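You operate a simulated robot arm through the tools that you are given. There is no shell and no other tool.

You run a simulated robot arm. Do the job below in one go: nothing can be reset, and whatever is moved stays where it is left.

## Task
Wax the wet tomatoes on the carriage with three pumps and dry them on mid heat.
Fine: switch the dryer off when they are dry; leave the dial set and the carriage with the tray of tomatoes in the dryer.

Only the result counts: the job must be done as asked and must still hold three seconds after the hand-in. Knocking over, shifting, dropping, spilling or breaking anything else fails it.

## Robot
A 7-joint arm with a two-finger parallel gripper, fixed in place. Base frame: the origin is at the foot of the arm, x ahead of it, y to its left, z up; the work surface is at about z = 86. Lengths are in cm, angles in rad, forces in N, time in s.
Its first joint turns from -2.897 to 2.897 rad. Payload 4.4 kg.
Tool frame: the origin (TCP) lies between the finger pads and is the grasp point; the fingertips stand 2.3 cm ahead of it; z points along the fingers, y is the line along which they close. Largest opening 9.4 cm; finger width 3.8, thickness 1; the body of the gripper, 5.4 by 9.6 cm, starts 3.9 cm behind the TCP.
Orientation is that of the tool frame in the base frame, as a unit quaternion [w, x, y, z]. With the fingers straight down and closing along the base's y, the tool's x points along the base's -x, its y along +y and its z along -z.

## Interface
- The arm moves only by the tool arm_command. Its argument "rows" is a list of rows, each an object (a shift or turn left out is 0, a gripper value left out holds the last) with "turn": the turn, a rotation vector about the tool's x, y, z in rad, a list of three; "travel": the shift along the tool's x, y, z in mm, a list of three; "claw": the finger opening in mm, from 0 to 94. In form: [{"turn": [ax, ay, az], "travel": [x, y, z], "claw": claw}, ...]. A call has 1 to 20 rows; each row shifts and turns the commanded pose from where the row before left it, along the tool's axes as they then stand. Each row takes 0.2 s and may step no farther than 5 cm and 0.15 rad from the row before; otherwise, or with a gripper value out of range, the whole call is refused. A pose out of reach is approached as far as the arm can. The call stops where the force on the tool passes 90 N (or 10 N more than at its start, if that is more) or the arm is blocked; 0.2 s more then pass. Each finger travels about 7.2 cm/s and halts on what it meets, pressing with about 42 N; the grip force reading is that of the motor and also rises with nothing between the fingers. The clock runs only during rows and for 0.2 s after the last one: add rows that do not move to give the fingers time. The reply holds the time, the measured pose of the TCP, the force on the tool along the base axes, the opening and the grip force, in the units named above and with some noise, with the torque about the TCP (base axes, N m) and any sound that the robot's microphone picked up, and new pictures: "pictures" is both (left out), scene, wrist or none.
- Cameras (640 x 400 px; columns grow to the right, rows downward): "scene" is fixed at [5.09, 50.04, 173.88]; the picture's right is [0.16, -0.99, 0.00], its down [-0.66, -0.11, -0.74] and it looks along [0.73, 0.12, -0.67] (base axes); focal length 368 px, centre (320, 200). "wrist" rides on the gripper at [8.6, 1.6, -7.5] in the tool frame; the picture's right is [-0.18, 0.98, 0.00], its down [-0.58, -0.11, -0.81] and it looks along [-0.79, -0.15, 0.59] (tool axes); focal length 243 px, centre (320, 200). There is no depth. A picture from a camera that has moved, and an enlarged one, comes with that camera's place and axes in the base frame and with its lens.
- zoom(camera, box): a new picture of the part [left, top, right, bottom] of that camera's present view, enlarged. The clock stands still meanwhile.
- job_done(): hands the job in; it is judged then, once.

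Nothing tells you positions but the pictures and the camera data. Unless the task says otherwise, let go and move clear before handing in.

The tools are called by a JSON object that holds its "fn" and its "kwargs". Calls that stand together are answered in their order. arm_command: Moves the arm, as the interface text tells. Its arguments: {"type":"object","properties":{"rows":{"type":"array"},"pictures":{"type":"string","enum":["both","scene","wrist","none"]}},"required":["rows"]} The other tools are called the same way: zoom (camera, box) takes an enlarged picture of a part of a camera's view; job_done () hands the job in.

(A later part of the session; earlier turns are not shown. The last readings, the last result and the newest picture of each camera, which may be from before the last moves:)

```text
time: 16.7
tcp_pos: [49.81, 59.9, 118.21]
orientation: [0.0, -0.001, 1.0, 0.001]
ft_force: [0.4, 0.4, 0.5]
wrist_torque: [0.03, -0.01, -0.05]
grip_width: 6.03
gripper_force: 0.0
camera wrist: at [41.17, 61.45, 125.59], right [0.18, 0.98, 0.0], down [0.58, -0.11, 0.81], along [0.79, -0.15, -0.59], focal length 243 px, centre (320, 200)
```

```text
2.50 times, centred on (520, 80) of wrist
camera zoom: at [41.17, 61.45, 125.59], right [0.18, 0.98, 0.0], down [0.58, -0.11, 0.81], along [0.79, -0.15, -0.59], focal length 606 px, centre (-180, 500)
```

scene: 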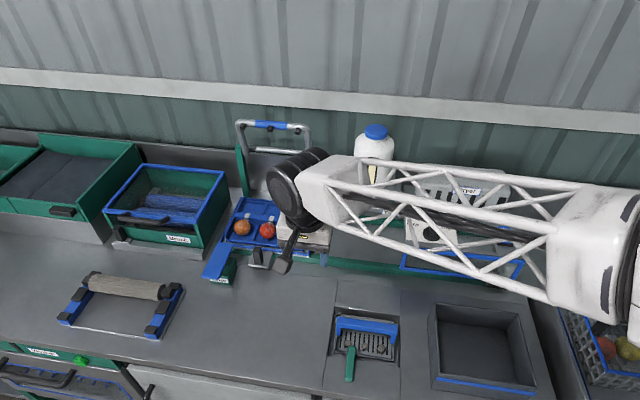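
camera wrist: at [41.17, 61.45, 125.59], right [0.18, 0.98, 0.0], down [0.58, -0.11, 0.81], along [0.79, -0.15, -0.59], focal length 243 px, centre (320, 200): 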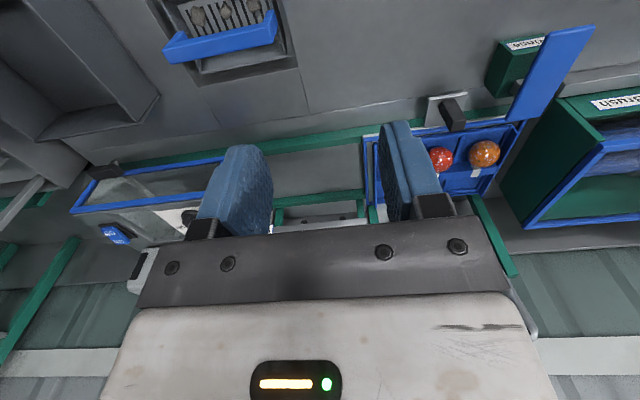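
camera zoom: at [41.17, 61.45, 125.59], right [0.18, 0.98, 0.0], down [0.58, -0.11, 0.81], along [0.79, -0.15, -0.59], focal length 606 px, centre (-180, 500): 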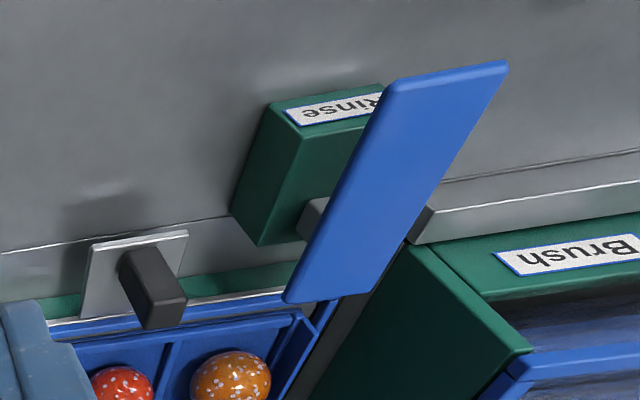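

The peg is near (67, 77.5) with its top at about z = 95, and its plate is at about z = 90. The wax frame is centred near y = 51.5 and the dryer near y = 24.5. The peg is at the edge of reach, so I'll tilt the tool forward 0.4 rad and approach it.

{"fn": "arm_command", "kwargs": {"rows": [{"turn": [0, -0.15, 0]}, {"turn": [0, -0.15, 0]}, {"turn": [0, -0.1, 0]}, {"travel": [-2.4, 35.3, 34]}, {"travel": [-2.4, 35.3, 34]}, {"travel": [-2.4, 35.3, 34]}, {"travel": [-2.4, 35.3, 34]}, {}], "pictures": "both"}}

{"fn": "zoom", "kwargs": {"camera": "wrist", "box": [230, 40, 430, 230]}}

```text
time: 18.5
tcp_pos: [56.19, 74.13, 106.2]
orientation: [0.198, -0.001, 0.98, 0.001]
ft_force: [0.1, -0.3, 0.2]
wrist_torque: [-0.01, 0.01, -0.02]
grip_width: 6.02
gripper_force: 0.0
camera wrist: at [45.36, 75.62, 109.59], right [0.17, 0.98, 0.07], down [0.22, -0.11, 0.97], along [0.96, -0.15, -0.24], focal length 243 px, centre (320, 200)
```

scene: 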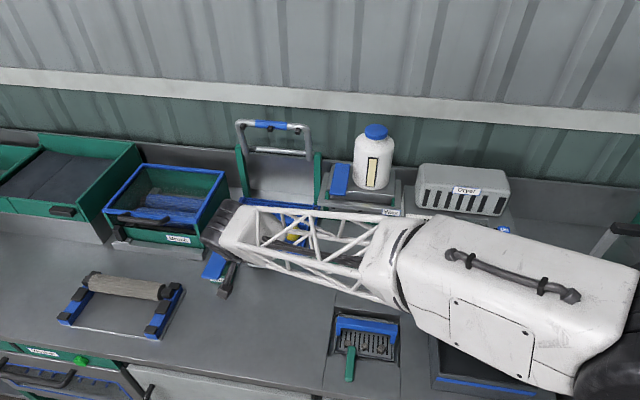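
wrist: 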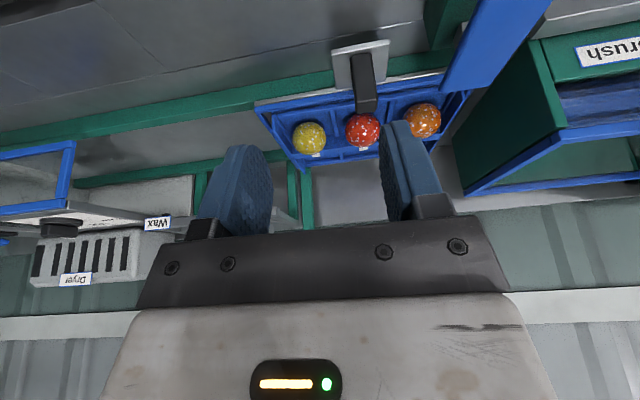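

```text
2.11 times, centred on (330, 135) of wrist
camera zoom: at [45.36, 75.62, 109.59], right [0.17, 0.98, 0.07], down [0.22, -0.11, 0.97], along [0.96, -0.15, -0.24], focal length 511 px, centre (299, 337)
```

zoom: 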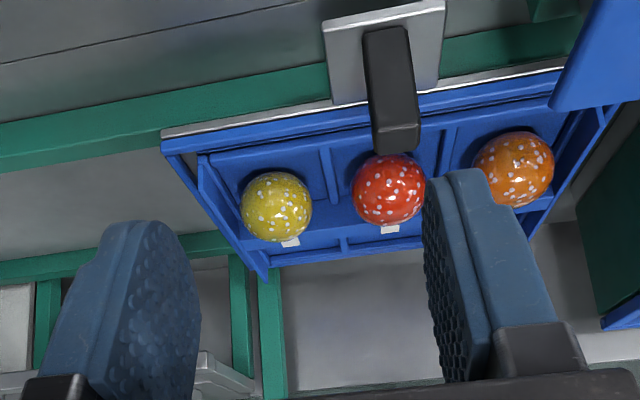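

Triangulation puts the peg at (67.0, 77.5), spanning z from about 90.5 to 95.5. I'll go to a pre-grasp pose along the tool axis and check.

{"fn": "arm_command", "kwargs": {"rows": [{"travel": [-23, 17, 20], "claw": 52}, {"travel": [-23, 17, 20]}, {"travel": [0, 0, 30]}, {"travel": [0, 0, 25]}, {}], "pictures": "both"}}

{"fn": "zoom", "kwargs": {"camera": "wrist", "box": [220, 40, 460, 230]}}

{"fn": "zoom", "kwargs": {"camera": "scene", "box": [180, 180, 320, 300]}}

```text
time: 19.7
tcp_pos: [64.1, 77.47, 99.2]
orientation: [0.199, -0.001, 0.98, 0.001]
ft_force: [0.3, 0.8, 0.3]
wrist_torque: [0.01, 0.03, 0.0]
grip_width: 5.22
gripper_force: 0.1
camera wrist: at [53.21, 78.88, 102.69], right [0.17, 0.98, 0.07], down [0.22, -0.11, 0.97], along [0.96, -0.15, -0.24], focal length 243 px, centre (320, 200)
```

scene: 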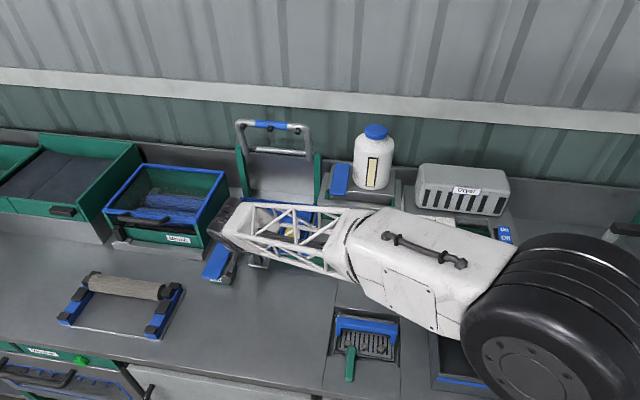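
wrist: 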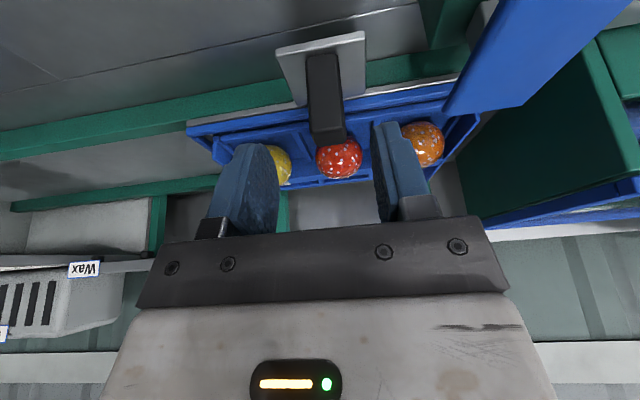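

```text
2.11 times, centred on (340, 135) of wrist
camera zoom: at [53.21, 78.88, 102.69], right [0.17, 0.98, 0.07], down [0.22, -0.11, 0.97], along [0.96, -0.15, -0.24], focal length 511 px, centre (278, 337)
```

zoom: 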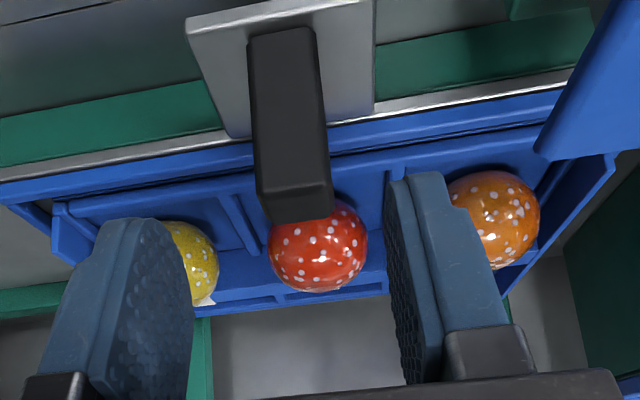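

```text
3.33 times, centred on (250, 240) of scene
camera zoom: at [5.09, 50.04, 173.88], right [0.16, -0.99, 0.0], down [-0.66, -0.11, -0.74], along [0.73, 0.12, -0.67], focal length 1225 px, centre (553, 67)
```

zoom: 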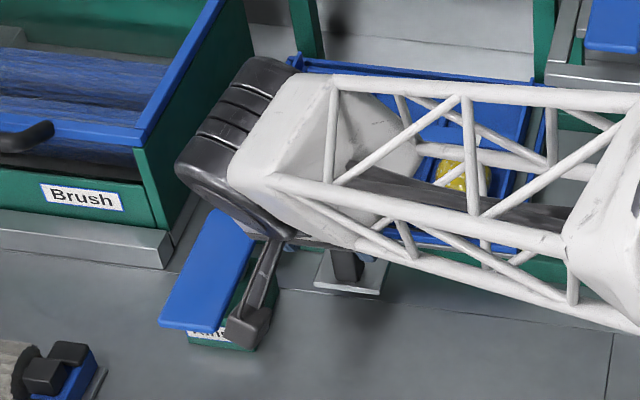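

The peg is centred between the fingers. I'll advance 5.4 cm along the tool axis and close on it.

{"fn": "arm_command", "kwargs": {"rows": [{"travel": [0, 0, 25]}, {"travel": [0, 0, 20]}, {"travel": [0, 0, 9]}, {}], "pictures": "wrist"}}

{"fn": "zoom", "kwargs": {"camera": "wrist", "box": [220, 40, 460, 230]}}

```text
time: 20.7
tcp_pos: [66.11, 77.23, 94.32]
orientation: [0.2, -0.001, 0.98, 0.001]
ft_force: [-0.6, 0.5, 0.0]
wrist_torque: [-0.01, -0.05, 0.01]
grip_width: 5.19
gripper_force: 0.1
camera wrist: at [55.27, 78.87, 97.8], right [0.17, 0.98, 0.07], down [0.22, -0.11, 0.97], along [0.96, -0.15, -0.24], focal length 243 px, centre (320, 200)
```

wrist: 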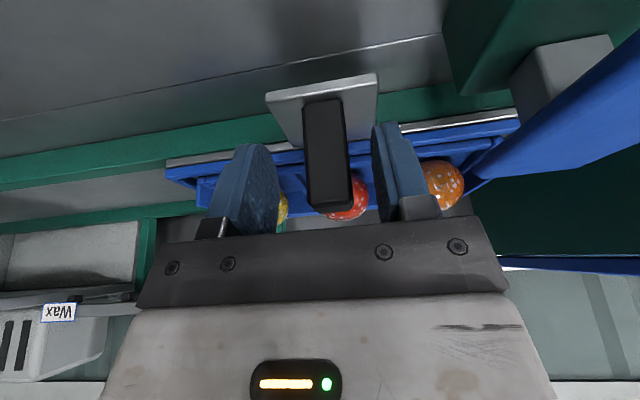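

```text
2.11 times, centred on (340, 135) of wrist
camera zoom: at [55.27, 78.87, 97.8], right [0.17, 0.98, 0.07], down [0.22, -0.11, 0.97], along [0.96, -0.15, -0.24], focal length 511 px, centre (278, 337)
```

zoom: 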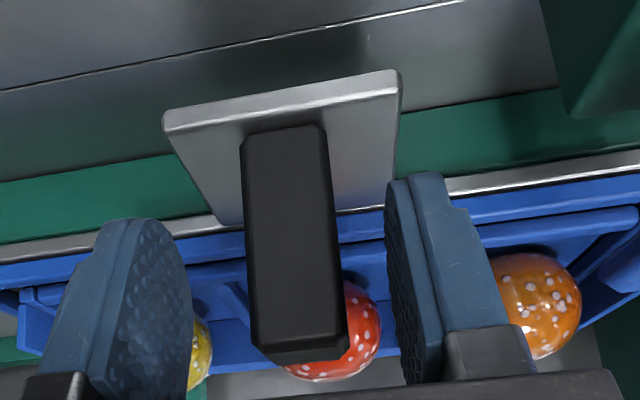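

The fingers straddle the peg with slack on both sides. I'll shift 3 mm and close.

{"fn": "arm_command", "kwargs": {"rows": [{"travel": [0, 3, 3]}, {"claw": 10}, {}, {}, {}], "pictures": "wrist"}}

```text
time: 21.9
tcp_pos: [66.29, 77.63, 94.16]
orientation: [0.198, 0.0, 0.98, 0.0]
ft_force: [0.7, 0.5, -2.8]
wrist_torque: [-0.43, -0.35, -0.41]
grip_width: 2.18
gripper_force: 45.6
camera wrist: at [55.38, 79.19, 97.53], right [0.17, 0.98, 0.07], down [0.22, -0.11, 0.97], along [0.96, -0.15, -0.24], focal length 243 px, centre (320, 200)
```

wrist: 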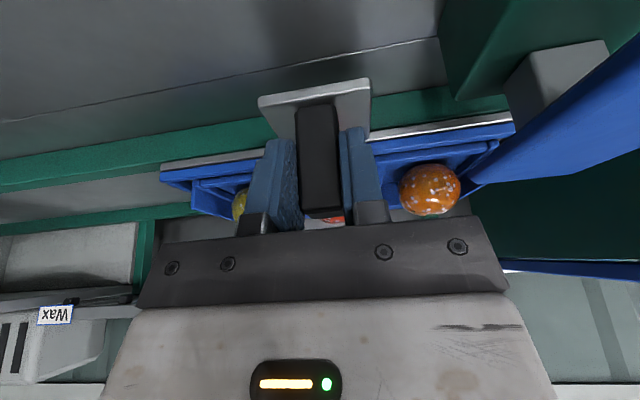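

The peg is held firmly. I'll start sliding the carriage towards the wax station, gently at first.

{"fn": "arm_command", "kwargs": {"rows": [{"travel": [0, -5, 0]}, {"travel": [0, -8, 0]}, {"travel": [0, -10, 0]}, {"travel": [0, -10, 0]}, {}], "pictures": "both"}}

```text
time: 23.1
tcp_pos: [66.31, 74.41, 94.1]
orientation: [0.199, -0.001, 0.98, 0.001]
ft_force: [-8.4, 0.8, 7.9]
wrist_torque: [-0.91, 0.21, -0.54]
grip_width: 2.17
gripper_force: 45.5
camera wrist: at [55.37, 75.85, 97.52], right [0.17, 0.98, 0.07], down [0.22, -0.11, 0.97], along [0.96, -0.15, -0.24], focal length 243 px, centre (320, 200)
```

scene: 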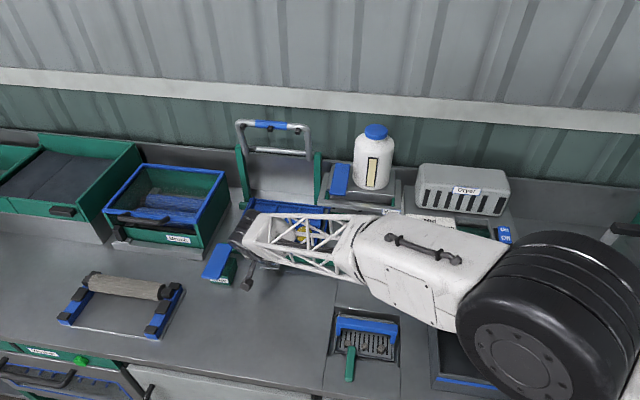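
wrist: 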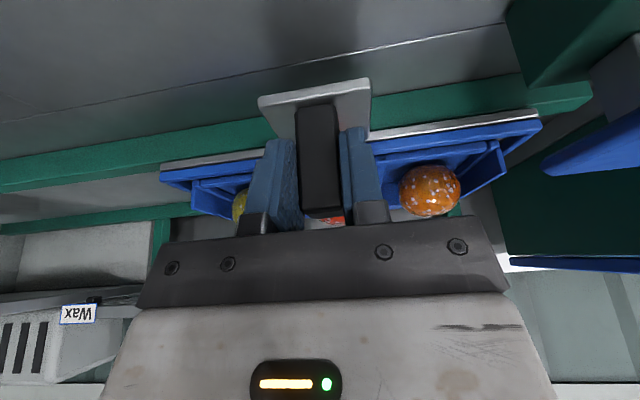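

The carriage slides easily with the arm. I'll keep going towards the wax station.

{"fn": "arm_command", "kwargs": {"rows": [{"travel": [0, -8, 0]}, {"travel": [0, -12, 0]}, {"travel": [0, -14, 0]}, {"travel": [0, -14, 0]}, {"travel": [0, -14, 0]}, {"travel": [0, -14, 0]}, {"travel": [0, -14, 0]}, {"travel": [0, -14, 0]}, {"travel": [0, -14, 0]}, {"travel": [0, -14, 0]}, {"travel": [0, -14, 0]}, {"travel": [0, -12, 0]}, {"travel": [0, -8, 0]}, {}], "pictures": "both"}}

{"fn": "zoom", "kwargs": {"camera": "scene", "box": [240, 100, 440, 280]}}

```text
time: 26.1
tcp_pos: [66.31, 57.75, 94.06]
orientation: [0.199, 0.0, 0.98, 0.001]
ft_force: [-12.6, -0.1, 26.7]
wrist_torque: [-0.87, -0.15, -0.52]
grip_width: 2.18
gripper_force: 44.6
camera wrist: at [55.39, 59.34, 97.51], right [0.17, 0.98, 0.07], down [0.22, -0.11, 0.97], along [0.96, -0.15, -0.24], focal length 243 px, centre (320, 200)
```

scene: 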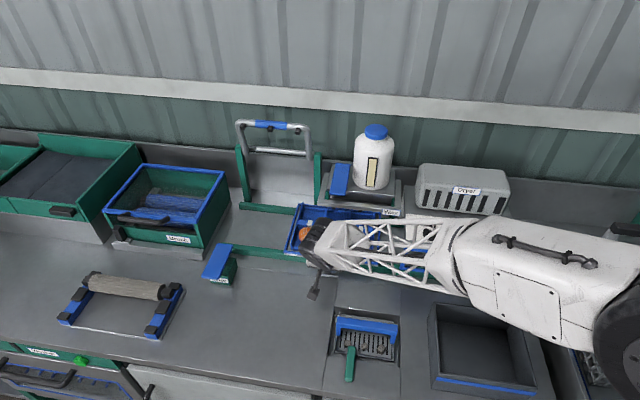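
wrist: 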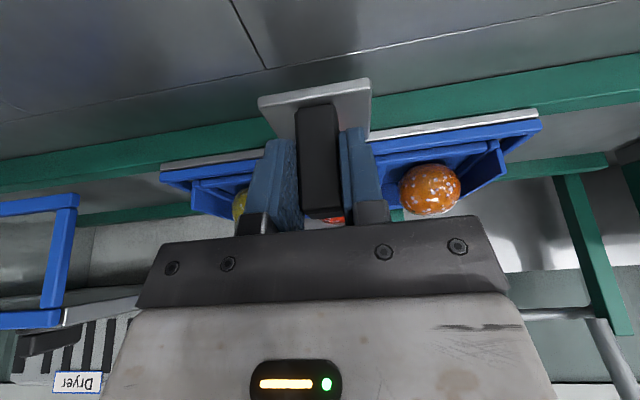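

```text
2.22 times, centred on (340, 190) of scene
camera zoom: at [5.09, 50.04, 173.88], right [0.16, -0.99, 0.0], down [-0.66, -0.11, -0.74], along [0.73, 0.12, -0.67], focal length 817 px, centre (276, 222)
```

zoom: 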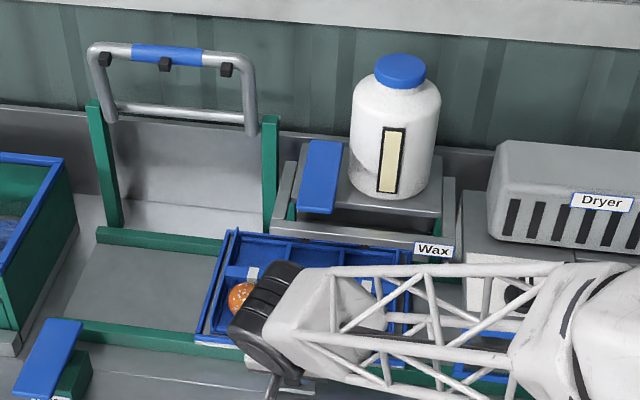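

The carriage slides cleanly. The middle wax nozzle is at y ≈ 51.1, so I'll move the peg there.

{"fn": "arm_command", "kwargs": {"rows": [{"travel": [0, -6, 0]}, {"travel": [0, -10, 0]}, {"travel": [0, -12, 0]}, {"travel": [0, -12, 0]}, {"travel": [0, -12, 0]}, {"travel": [0, -9, 0]}, {"travel": [0, -5, 0]}, {}], "pictures": "both"}}

{"fn": "zoom", "kwargs": {"camera": "scene", "box": [260, 120, 440, 280]}}

```text
time: 27.9
tcp_pos: [66.33, 51.09, 93.66]
orientation: [0.197, -0.001, 0.98, 0.0]
ft_force: [26.5, -6.1, -30.2]
wrist_torque: [0.39, 0.18, -0.97]
grip_width: 2.21
gripper_force: 45.4
camera wrist: at [55.44, 52.6, 97.25], right [0.17, 0.98, 0.07], down [0.22, -0.11, 0.97], along [0.96, -0.15, -0.24], focal length 243 px, centre (320, 200)
```

scene: 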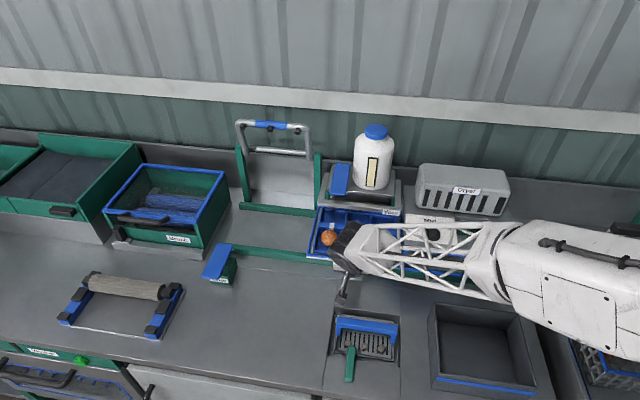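
wrist: 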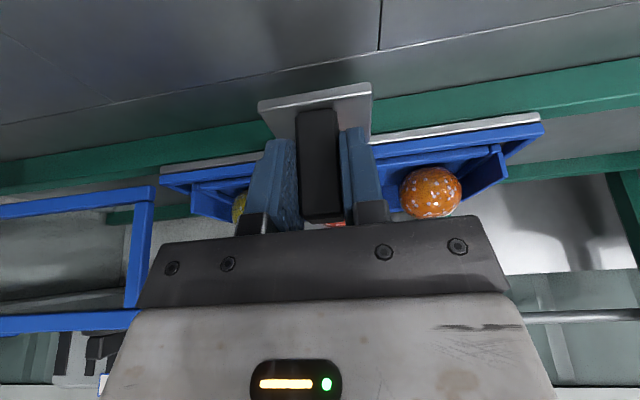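

```text
2.50 times, centred on (350, 200) of scene
camera zoom: at [5.09, 50.04, 173.88], right [0.16, -0.99, 0.0], down [-0.66, -0.11, -0.74], along [0.73, 0.12, -0.67], focal length 919 px, centre (245, 200)
```

zoom: 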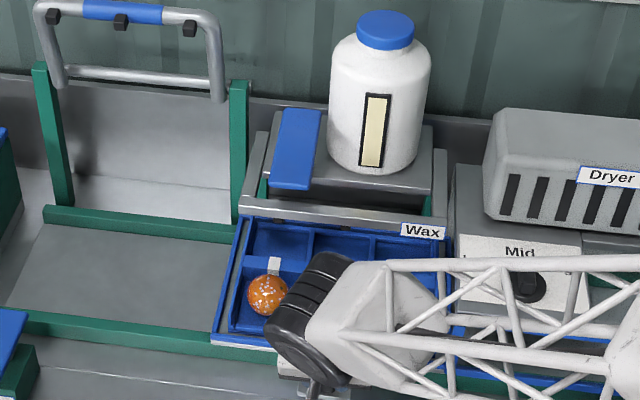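

The carriage is under the wax frame. I'll release the peg, back off along the tool axis, and look at the alignment and the pump lever.

{"fn": "arm_command", "kwargs": {"rows": [{"claw": 52}, {}, {}, {"travel": [0, 0, -30]}, {"travel": [0, 0, -45]}, {"travel": [0, 0, -45]}, {"travel": [0, 0, -45]}, {"travel": [0, 0, -45]}, {"travel": [40, 0, -20]}, {}], "pictures": "both"}}

{"fn": "zoom", "kwargs": {"camera": "wrist", "box": [220, 40, 420, 230]}}

{"fn": "zoom", "kwargs": {"camera": "scene", "box": [280, 110, 440, 280]}}

```text
time: 30.1
tcp_pos: [53.65, 51.07, 113.57]
orientation: [0.198, -0.002, 0.98, 0.002]
ft_force: [-0.2, 0.2, -0.9]
wrist_torque: [0.01, -0.04, 0.02]
grip_width: 5.2
gripper_force: 0.1
camera wrist: at [42.75, 52.57, 116.97], right [0.17, 0.98, 0.07], down [0.22, -0.11, 0.97], along [0.96, -0.15, -0.24], focal length 243 px, centre (320, 200)
```

scene: 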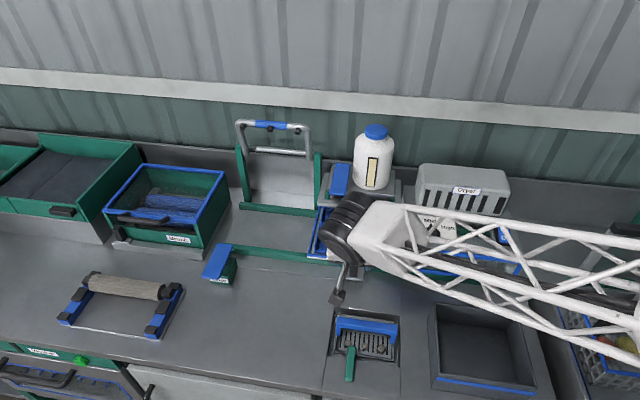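
wrist: 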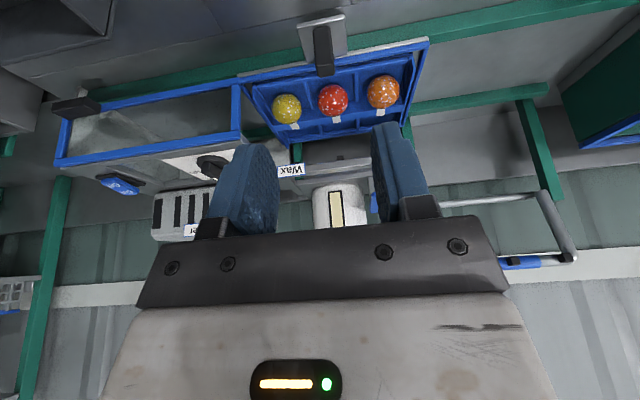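

```text
2.11 times, centred on (320, 135) of wrist
camera zoom: at [42.75, 52.57, 116.97], right [0.17, 0.98, 0.07], down [0.22, -0.11, 0.97], along [0.96, -0.15, -0.24], focal length 511 px, centre (320, 337)
```

zoom: 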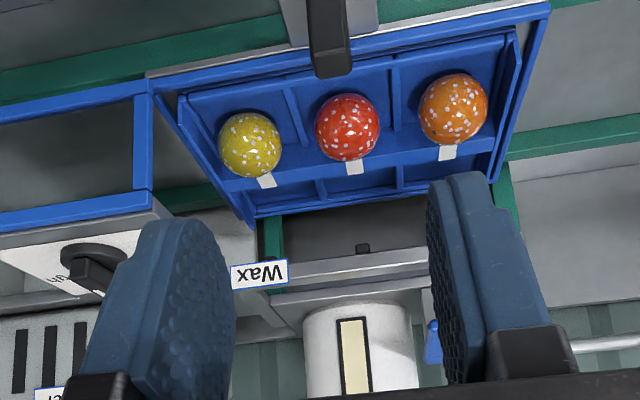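

```text
2.35 times, centred on (360, 195) of scene
camera zoom: at [5.09, 50.04, 173.88], right [0.16, -0.99, 0.0], down [-0.66, -0.11, -0.74], along [0.73, 0.12, -0.67], focal length 865 px, centre (226, 212)
```

zoom: 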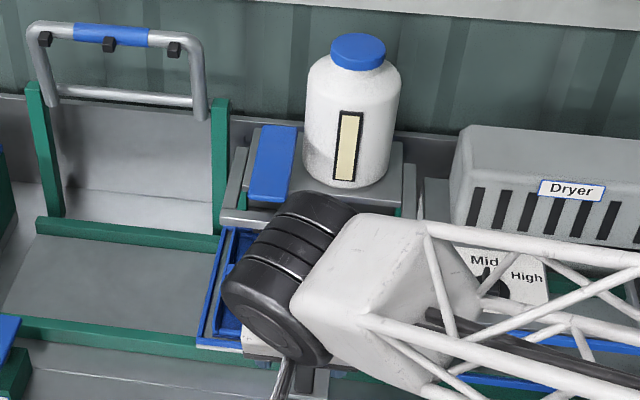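

The red tomato and the middle nozzle line up at y ≈ 50.5. Now I'll look at the pump lever more closely to fix its position.

{"fn": "arm_command", "kwargs": {"rows": [{"travel": [-28.7, 24.7, 3.5]}, {"travel": [-28.7, 24.7, 3.5]}, {"travel": [-28.7, 24.7, 3.5]}, {}], "pictures": "both"}}

{"fn": "zoom", "kwargs": {"camera": "wrist", "box": [240, 80, 400, 230]}}

{"fn": "zoom", "kwargs": {"camera": "scene", "box": [290, 120, 430, 240]}}

```text
time: 31.1
tcp_pos: [61.83, 58.58, 116.18]
orientation: [0.199, -0.001, 0.98, 0.001]
ft_force: [-0.1, -0.5, 0.3]
wrist_torque: [-0.01, 0.0, 0.0]
grip_width: 5.2
gripper_force: 0.1
camera wrist: at [51.08, 60.14, 119.6], right [0.17, 0.98, 0.07], down [0.22, -0.11, 0.97], along [0.96, -0.15, -0.24], focal length 243 px, centre (320, 200)
```

scene: 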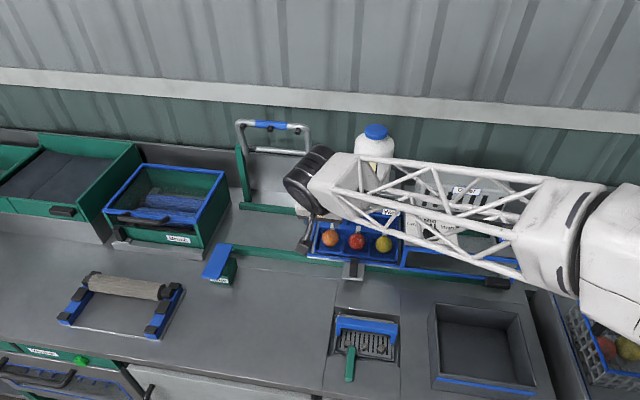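
wrist: 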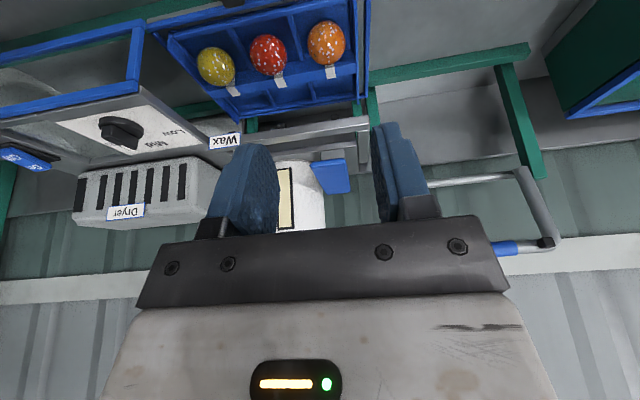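

```text
2.67 times, centred on (320, 155) of wrist
camera zoom: at [51.08, 60.14, 119.6], right [0.17, 0.98, 0.07], down [0.22, -0.11, 0.97], along [0.96, -0.15, -0.24], focal length 647 px, centre (320, 320)
```

zoom: 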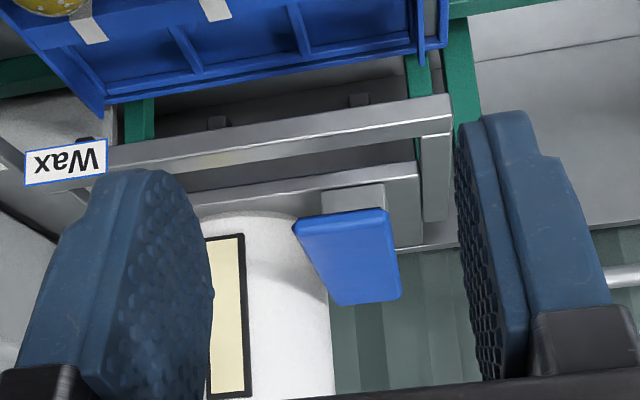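

```text
3.33 times, centred on (360, 180) of scene
camera zoom: at [5.09, 50.04, 173.88], right [0.16, -0.99, 0.0], down [-0.66, -0.11, -0.74], along [0.73, 0.12, -0.67], focal length 1225 px, centre (187, 267)
```

zoom: 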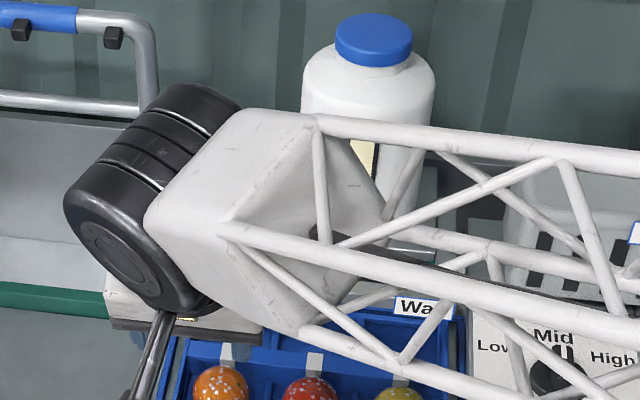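

The lever pad spans x from about 81.6 to 93, at y ≈ 57 and z ≈ 107.5, and the bottle is behind it at x > 87.5. I'll close the fingers and hover over the front part of the pad.

{"fn": "arm_command", "kwargs": {"rows": [{"travel": [-42.5, -3, 18], "claw": 0}, {"travel": [-42.5, -3, 18]}, {"travel": [-42.5, -3, 18]}, {"travel": [-42.5, -3, 18]}, {"travel": [-42.5, -2, 18]}, {}], "pictures": "both"}}

{"fn": "zoom", "kwargs": {"camera": "wrist", "box": [220, 80, 420, 230]}}

{"fn": "zoom", "kwargs": {"camera": "scene", "box": [290, 120, 430, 240]}}

```text
time: 32.5
tcp_pos: [84.91, 57.14, 115.82]
orientation: [0.198, -0.001, 0.98, 0.001]
ft_force: [-1.0, 0.1, -1.0]
wrist_torque: [0.02, -0.01, 0.01]
grip_width: 0.0
gripper_force: 42.3
camera wrist: at [74.08, 58.58, 119.32], right [0.17, 0.98, 0.07], down [0.22, -0.11, 0.97], along [0.96, -0.15, -0.24], focal length 243 px, centre (320, 200)
```

scene: 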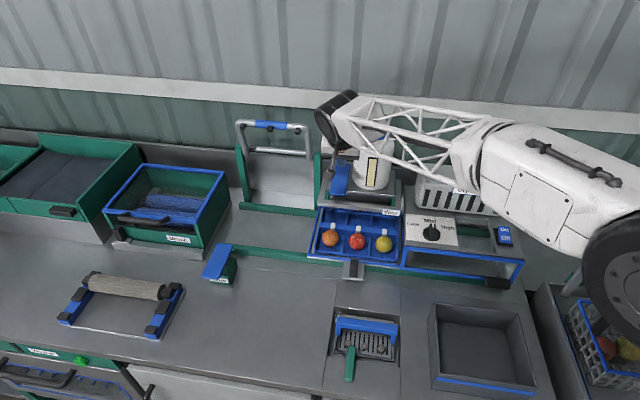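
wrist: 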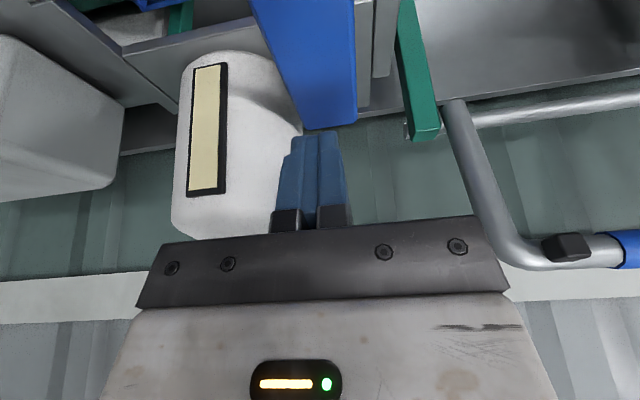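

```text
2.67 times, centred on (320, 155) of wrist
camera zoom: at [74.08, 58.58, 119.32], right [0.17, 0.98, 0.07], down [0.22, -0.11, 0.97], along [0.96, -0.15, -0.24], focal length 647 px, centre (320, 320)
```

zoom: 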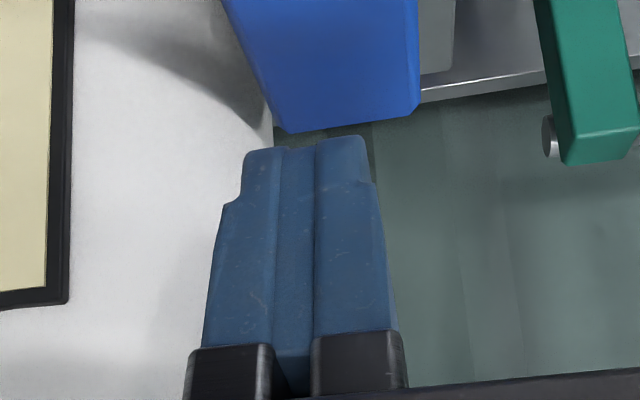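

```text
3.33 times, centred on (360, 180) of scene
camera zoom: at [5.09, 50.04, 173.88], right [0.16, -0.99, 0.0], down [-0.66, -0.11, -0.74], along [0.73, 0.12, -0.67], focal length 1225 px, centre (187, 267)
```

zoom: 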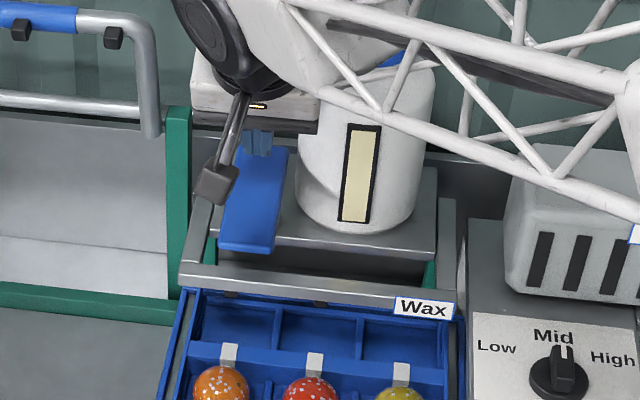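

The fingertips are above the front third of the pad. I'll descend in steps, watching the force.

{"fn": "arm_command", "kwargs": {"rows": [{"travel": [9.7, 0, 23]}, {"travel": [5.8, 0, 13.8]}, {}], "pictures": "none"}}

{"fn": "arm_command", "kwargs": {"rows": [{"travel": [2, 0, 4.6]}, {"travel": [2, 0, 4.6]}, {}], "pictures": "none"}}

```text
time: 33.3
tcp_pos: [84.84, 57.23, 112.04]
orientation: [0.199, -0.001, 0.98, 0.001]
ft_force: [0.3, 0.4, 0.7]
wrist_torque: [-0.02, 0.0, 0.05]
grip_width: 0.01
gripper_force: 42.2
```

```text
time: 34.1
tcp_pos: [85.01, 57.21, 111.11]
orientation: [0.198, 0.0, 0.98, 0.001]
ft_force: [-1.9, 2.1, 4.2]
wrist_torque: [0.01, 0.09, -0.01]
grip_width: 0.0
gripper_force: 42.0
```

There's contact with the pad at TCP z ≈ 111.1, at about 4 N. I'll press on in small steps to learn the stroke.

{"fn": "arm_command", "kwargs": {"rows": [{"travel": [1.6, 0, 3.7]}, {"travel": [1.6, 0, 3.7]}, {}], "pictures": "scene"}}

{"fn": "zoom", "kwargs": {"camera": "scene", "box": [290, 120, 430, 240]}}

```text
time: 34.9
tcp_pos: [85.09, 57.25, 110.18]
orientation: [0.199, -0.001, 0.98, 0.001]
ft_force: [-7.5, 0.5, 7.7]
wrist_torque: [-0.01, 0.3, -0.02]
grip_width: 0.01
gripper_force: 42.2
```

scene: 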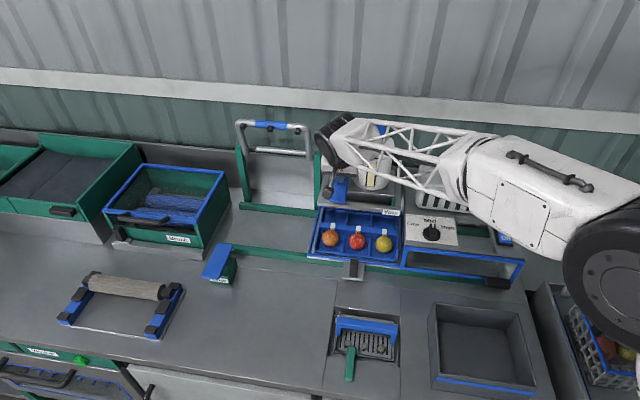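

```text
3.33 times, centred on (360, 180) of scene
camera zoom: at [5.09, 50.04, 173.88], right [0.16, -0.99, 0.0], down [-0.66, -0.11, -0.74], along [0.73, 0.12, -0.67], focal length 1225 px, centre (187, 267)
```

zoom: 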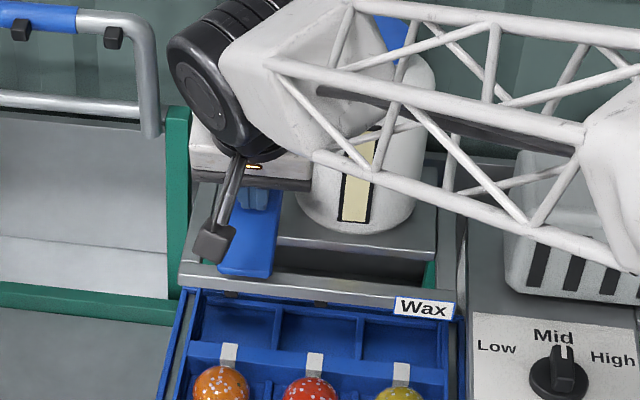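

The lever rocks and its front end has gone down. There's no sound yet, so I'll press further.

{"fn": "arm_command", "kwargs": {"rows": [{"travel": [1.6, 0, 3.7]}, {"travel": [1.6, 0, 3.7]}, {}], "pictures": "scene"}}

{"fn": "zoom", "kwargs": {"camera": "scene", "box": [290, 120, 430, 240]}}

```text
time: 35.7
tcp_pos: [85.06, 57.12, 109.6]
orientation: [0.2, -0.001, 0.98, 0.002]
ft_force: [-4.1, -10.7, 18.0]
wrist_torque: [-0.23, -0.1, -0.06]
grip_width: 0.0
gripper_force: 42.7
```

scene: 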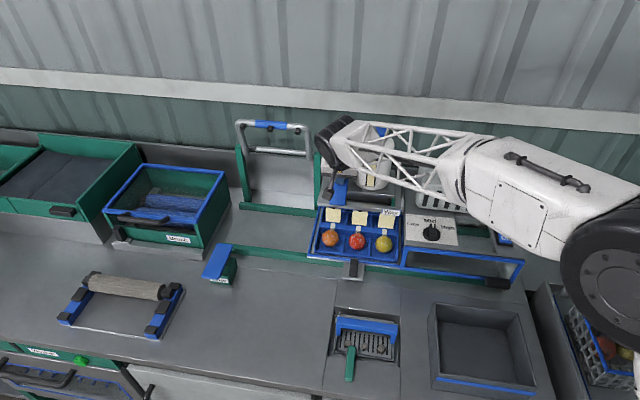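

```text
3.33 times, centred on (360, 180) of scene
camera zoom: at [5.09, 50.04, 173.88], right [0.16, -0.99, 0.0], down [-0.66, -0.11, -0.74], along [0.73, 0.12, -0.67], focal length 1225 px, centre (187, 267)
```

zoom: 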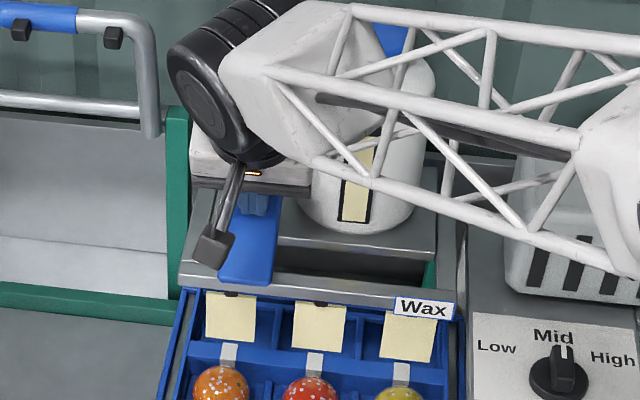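

The wax sprayed from the three nozzles, which is pump 1. I'll release fully and check the lever returns.

{"fn": "arm_command", "kwargs": {"rows": [{"travel": [-5, 0, -12]}, {"travel": [-6, 0, -14]}, {}, {}], "pictures": "scene"}}

{"fn": "zoom", "kwargs": {"camera": "scene", "box": [290, 120, 430, 240]}}

{"fn": "zoom", "kwargs": {"camera": "scene", "box": [310, 200, 410, 280]}}

```text
time: 36.7
tcp_pos: [84.86, 57.2, 112.16]
orientation: [0.198, -0.001, 0.98, 0.0]
ft_force: [0.0, 0.2, 0.2]
wrist_torque: [-0.02, -0.02, 0.0]
grip_width: 0.01
gripper_force: 42.3
```

scene: 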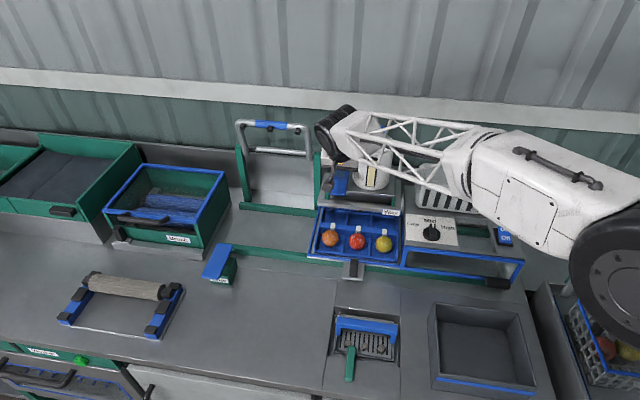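

```text
3.33 times, centred on (360, 180) of scene
camera zoom: at [5.09, 50.04, 173.88], right [0.16, -0.99, 0.0], down [-0.66, -0.11, -0.74], along [0.73, 0.12, -0.67], focal length 1225 px, centre (187, 267)
```

zoom: 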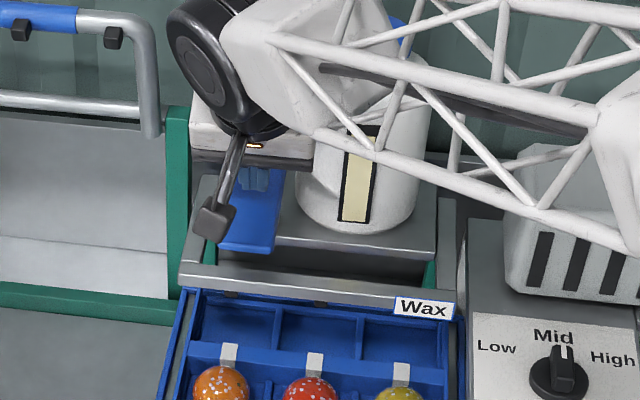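

```text
5.00 times, centred on (360, 240) of scene
camera zoom: at [5.09, 50.04, 173.88], right [0.16, -0.99, 0.0], down [-0.66, -0.11, -0.74], along [0.73, 0.12, -0.67], focal length 1837 px, centre (120, 0)
```

zoom: 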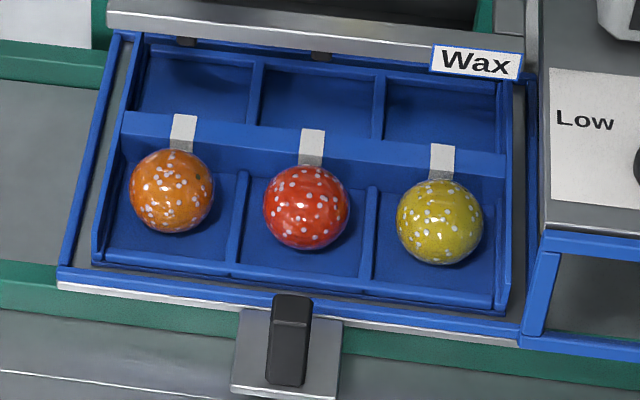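

The lever is back up, so pump 1 is complete. Now pump 2: press to the same depth and confirm the spray.

{"fn": "arm_command", "kwargs": {"rows": [{"travel": [3, 0, 7]}, {"travel": [3, 0, 7]}, {"travel": [3, 0, 7]}, {"travel": [2.4, 0, 5.8]}, {}], "pictures": "scene"}}

{"fn": "zoom", "kwargs": {"camera": "scene", "box": [290, 130, 430, 270]}}

```text
time: 37.9
tcp_pos: [85.07, 57.16, 109.63]
orientation: [0.199, -0.001, 0.98, 0.001]
ft_force: [-1.1, -4.3, 19.0]
wrist_torque: [-0.14, -0.26, -0.05]
grip_width: 0.0
gripper_force: 42.0
```

scene: 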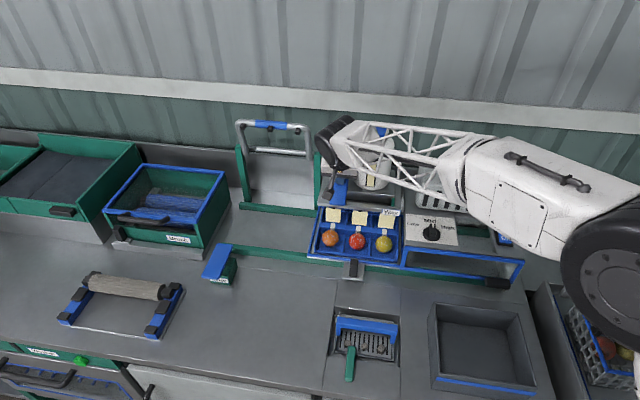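

```text
2.86 times, centred on (360, 200) of scene
camera zoom: at [5.09, 50.04, 173.88], right [0.16, -0.99, 0.0], down [-0.66, -0.11, -0.74], along [0.73, 0.12, -0.67], focal length 1050 px, centre (206, 200)
```

zoom: 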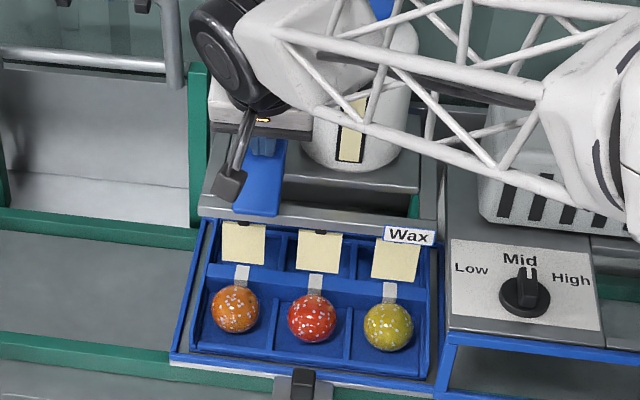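

Pump 2 sprayed. I'll release fully.

{"fn": "arm_command", "kwargs": {"rows": [{"travel": [-5, 0, -12]}, {"travel": [-6.4, 0, -14.8]}, {}, {}], "pictures": "scene"}}

{"fn": "zoom", "kwargs": {"camera": "scene", "box": [290, 130, 430, 270]}}

```text
time: 38.9
tcp_pos: [85.17, 57.28, 112.21]
orientation: [0.199, -0.001, 0.98, 0.0]
ft_force: [0.1, 0.0, -0.1]
wrist_torque: [0.03, 0.01, 0.02]
grip_width: 0.0
gripper_force: 42.3
```

scene: 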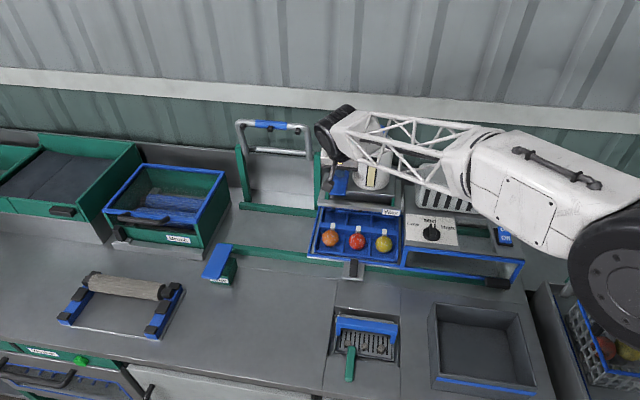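

```text
2.86 times, centred on (360, 200) of scene
camera zoom: at [5.09, 50.04, 173.88], right [0.16, -0.99, 0.0], down [-0.66, -0.11, -0.74], along [0.73, 0.12, -0.67], focal length 1050 px, centre (206, 200)
```

zoom: 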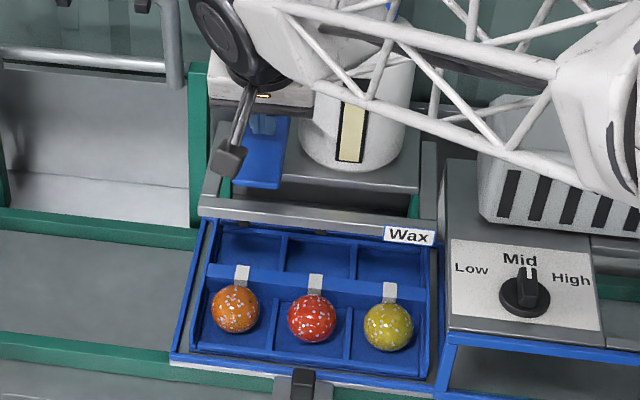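

The lever is up again. Now pump 3.

{"fn": "arm_command", "kwargs": {"rows": [{"travel": [3, 0, 7]}, {"travel": [3, 0, 7]}, {"travel": [3, 0, 7]}, {"travel": [2.4, 0, 5.8]}, {}], "pictures": "scene"}}

{"fn": "zoom", "kwargs": {"camera": "scene", "box": [290, 130, 430, 270]}}

```text
time: 40.1
tcp_pos: [84.97, 57.27, 109.4]
orientation: [0.2, -0.001, 0.98, 0.002]
ft_force: [-3.2, 4.8, 24.8]
wrist_torque: [-0.04, -0.49, 0.22]
grip_width: 0.0
gripper_force: 41.7
```

scene: 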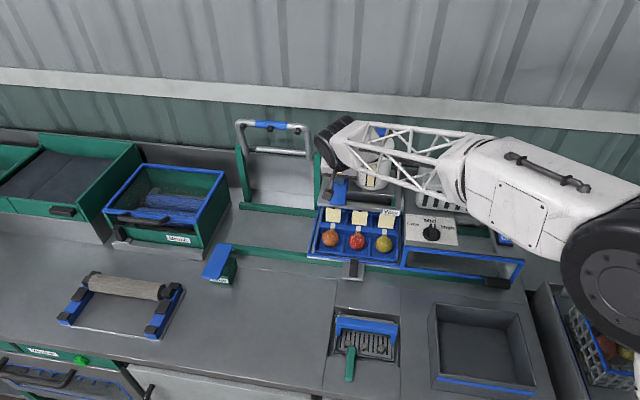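

```text
2.86 times, centred on (360, 200) of scene
camera zoom: at [5.09, 50.04, 173.88], right [0.16, -0.99, 0.0], down [-0.66, -0.11, -0.74], along [0.73, 0.12, -0.67], focal length 1050 px, centre (206, 200)
```

zoom: 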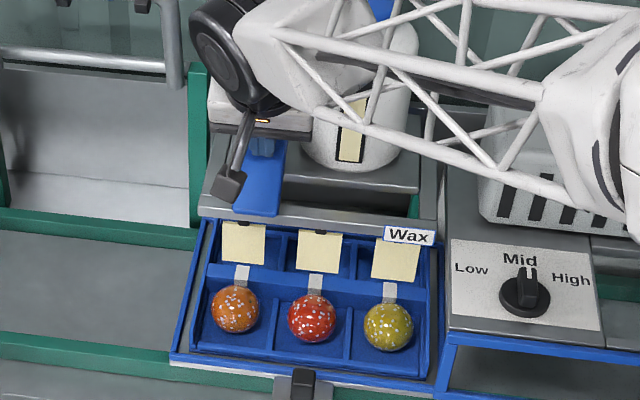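

Pump 3 sprayed. I'll lift off and retreat, then look at the tomatoes.

{"fn": "arm_command", "kwargs": {"rows": [{"travel": [-5, 0, -12]}, {"travel": [-6.4, 0, -14.8]}, {"travel": [-8, 0, -18]}, {"travel": [42, -5, -18]}, {"travel": [42, -10, -18]}, {"travel": [42, -15, -18]}, {"travel": [42, -15, -18]}, {"travel": [42, -15, -18]}, {"claw": 52}, {}], "pictures": "both"}}

{"fn": "zoom", "kwargs": {"camera": "wrist", "box": [220, 20, 420, 200]}}

{"fn": "zoom", "kwargs": {"camera": "scene", "box": [290, 130, 430, 270]}}

```text
time: 42.3
tcp_pos: [62.21, 51.23, 114.26]
orientation: [0.199, -0.001, 0.98, 0.001]
ft_force: [-0.1, 0.3, -0.5]
wrist_torque: [-0.01, -0.03, 0.0]
grip_width: 5.2
gripper_force: 0.1
camera wrist: at [51.33, 52.73, 117.71], right [0.17, 0.98, 0.07], down [0.22, -0.11, 0.97], along [0.96, -0.15, -0.24], focal length 243 px, centre (320, 200)
```

scene: 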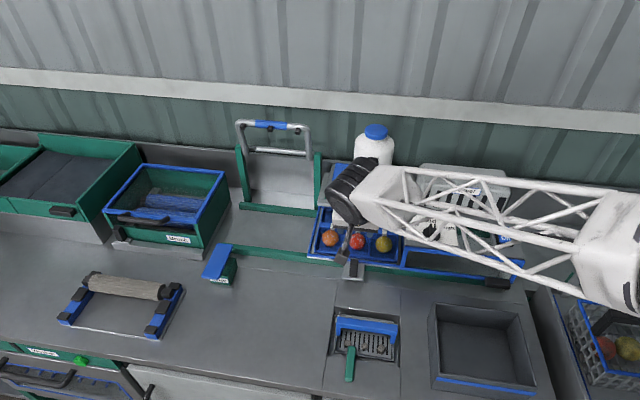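
wrist: 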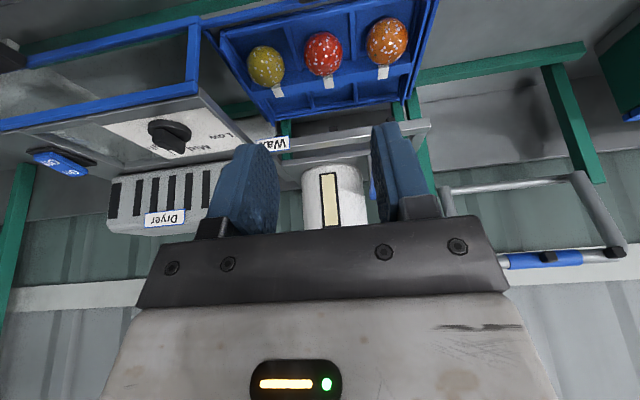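

```text
2.22 times, centred on (320, 110) of wrist
camera zoom: at [51.33, 52.73, 117.71], right [0.17, 0.98, 0.07], down [0.22, -0.11, 0.97], along [0.96, -0.15, -0.24], focal length 539 px, centre (320, 400)
```

zoom: 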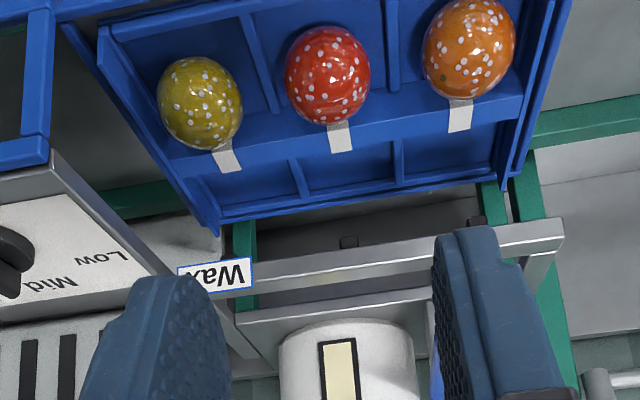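

```text
2.86 times, centred on (360, 200) of scene
camera zoom: at [5.09, 50.04, 173.88], right [0.16, -0.99, 0.0], down [-0.66, -0.11, -0.74], along [0.73, 0.12, -0.67], focal length 1050 px, centre (206, 200)
```

zoom: 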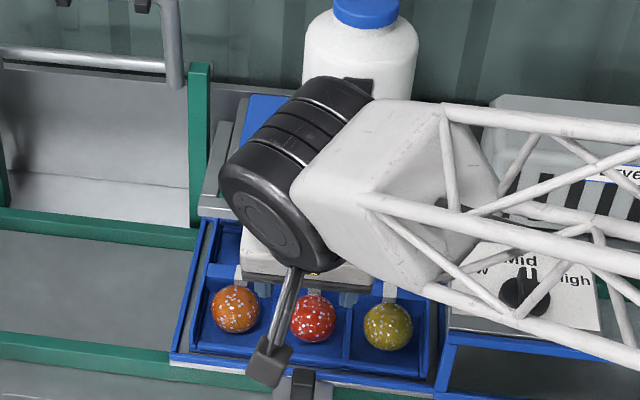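

All three pumps are done. Next I'll go back down to the carriage peg, slightly nearer to the robot so the fingers clear the dryer's front frame.

{"fn": "arm_command", "kwargs": {"rows": [{"travel": [16, -0.7, 39.5]}, {"travel": [16, -0.7, 39.5]}, {"travel": [16, -0.7, 39.5]}, {}], "pictures": "wrist"}}

{"fn": "zoom", "kwargs": {"camera": "wrist", "box": [220, 40, 460, 230]}}

```text
time: 43.3
tcp_pos: [62.15, 51.06, 101.46]
orientation: [0.198, -0.001, 0.98, 0.002]
ft_force: [0.6, -0.2, -0.2]
wrist_torque: [-0.02, -0.02, 0.01]
grip_width: 5.2
gripper_force: 0.0
camera wrist: at [51.44, 52.5, 104.88], right [0.17, 0.98, 0.07], down [0.22, -0.11, 0.97], along [0.96, -0.15, -0.24], focal length 243 px, centre (320, 200)
```

wrist: 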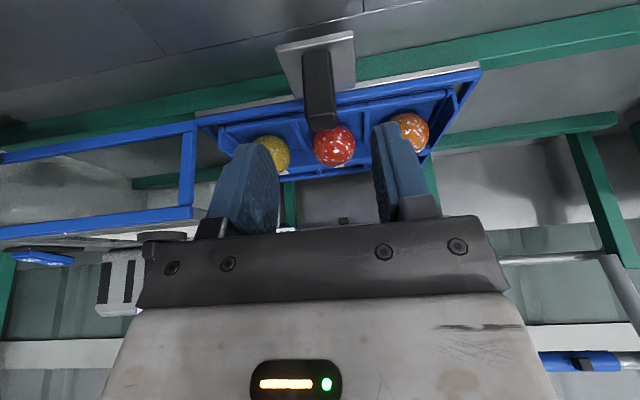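

```text
2.11 times, centred on (340, 135) of wrist
camera zoom: at [51.44, 52.5, 104.88], right [0.17, 0.98, 0.07], down [0.22, -0.11, 0.97], along [0.96, -0.15, -0.24], focal length 511 px, centre (278, 337)
```

zoom: 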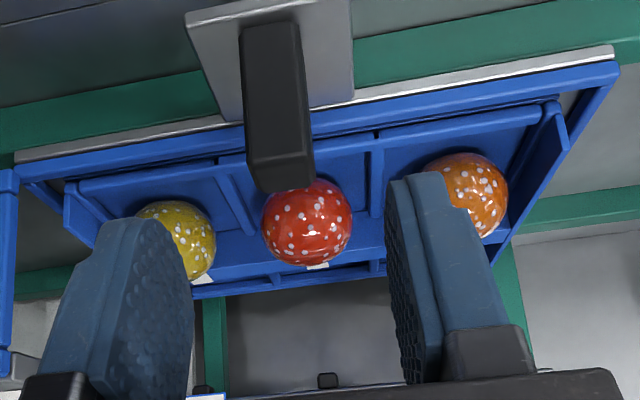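

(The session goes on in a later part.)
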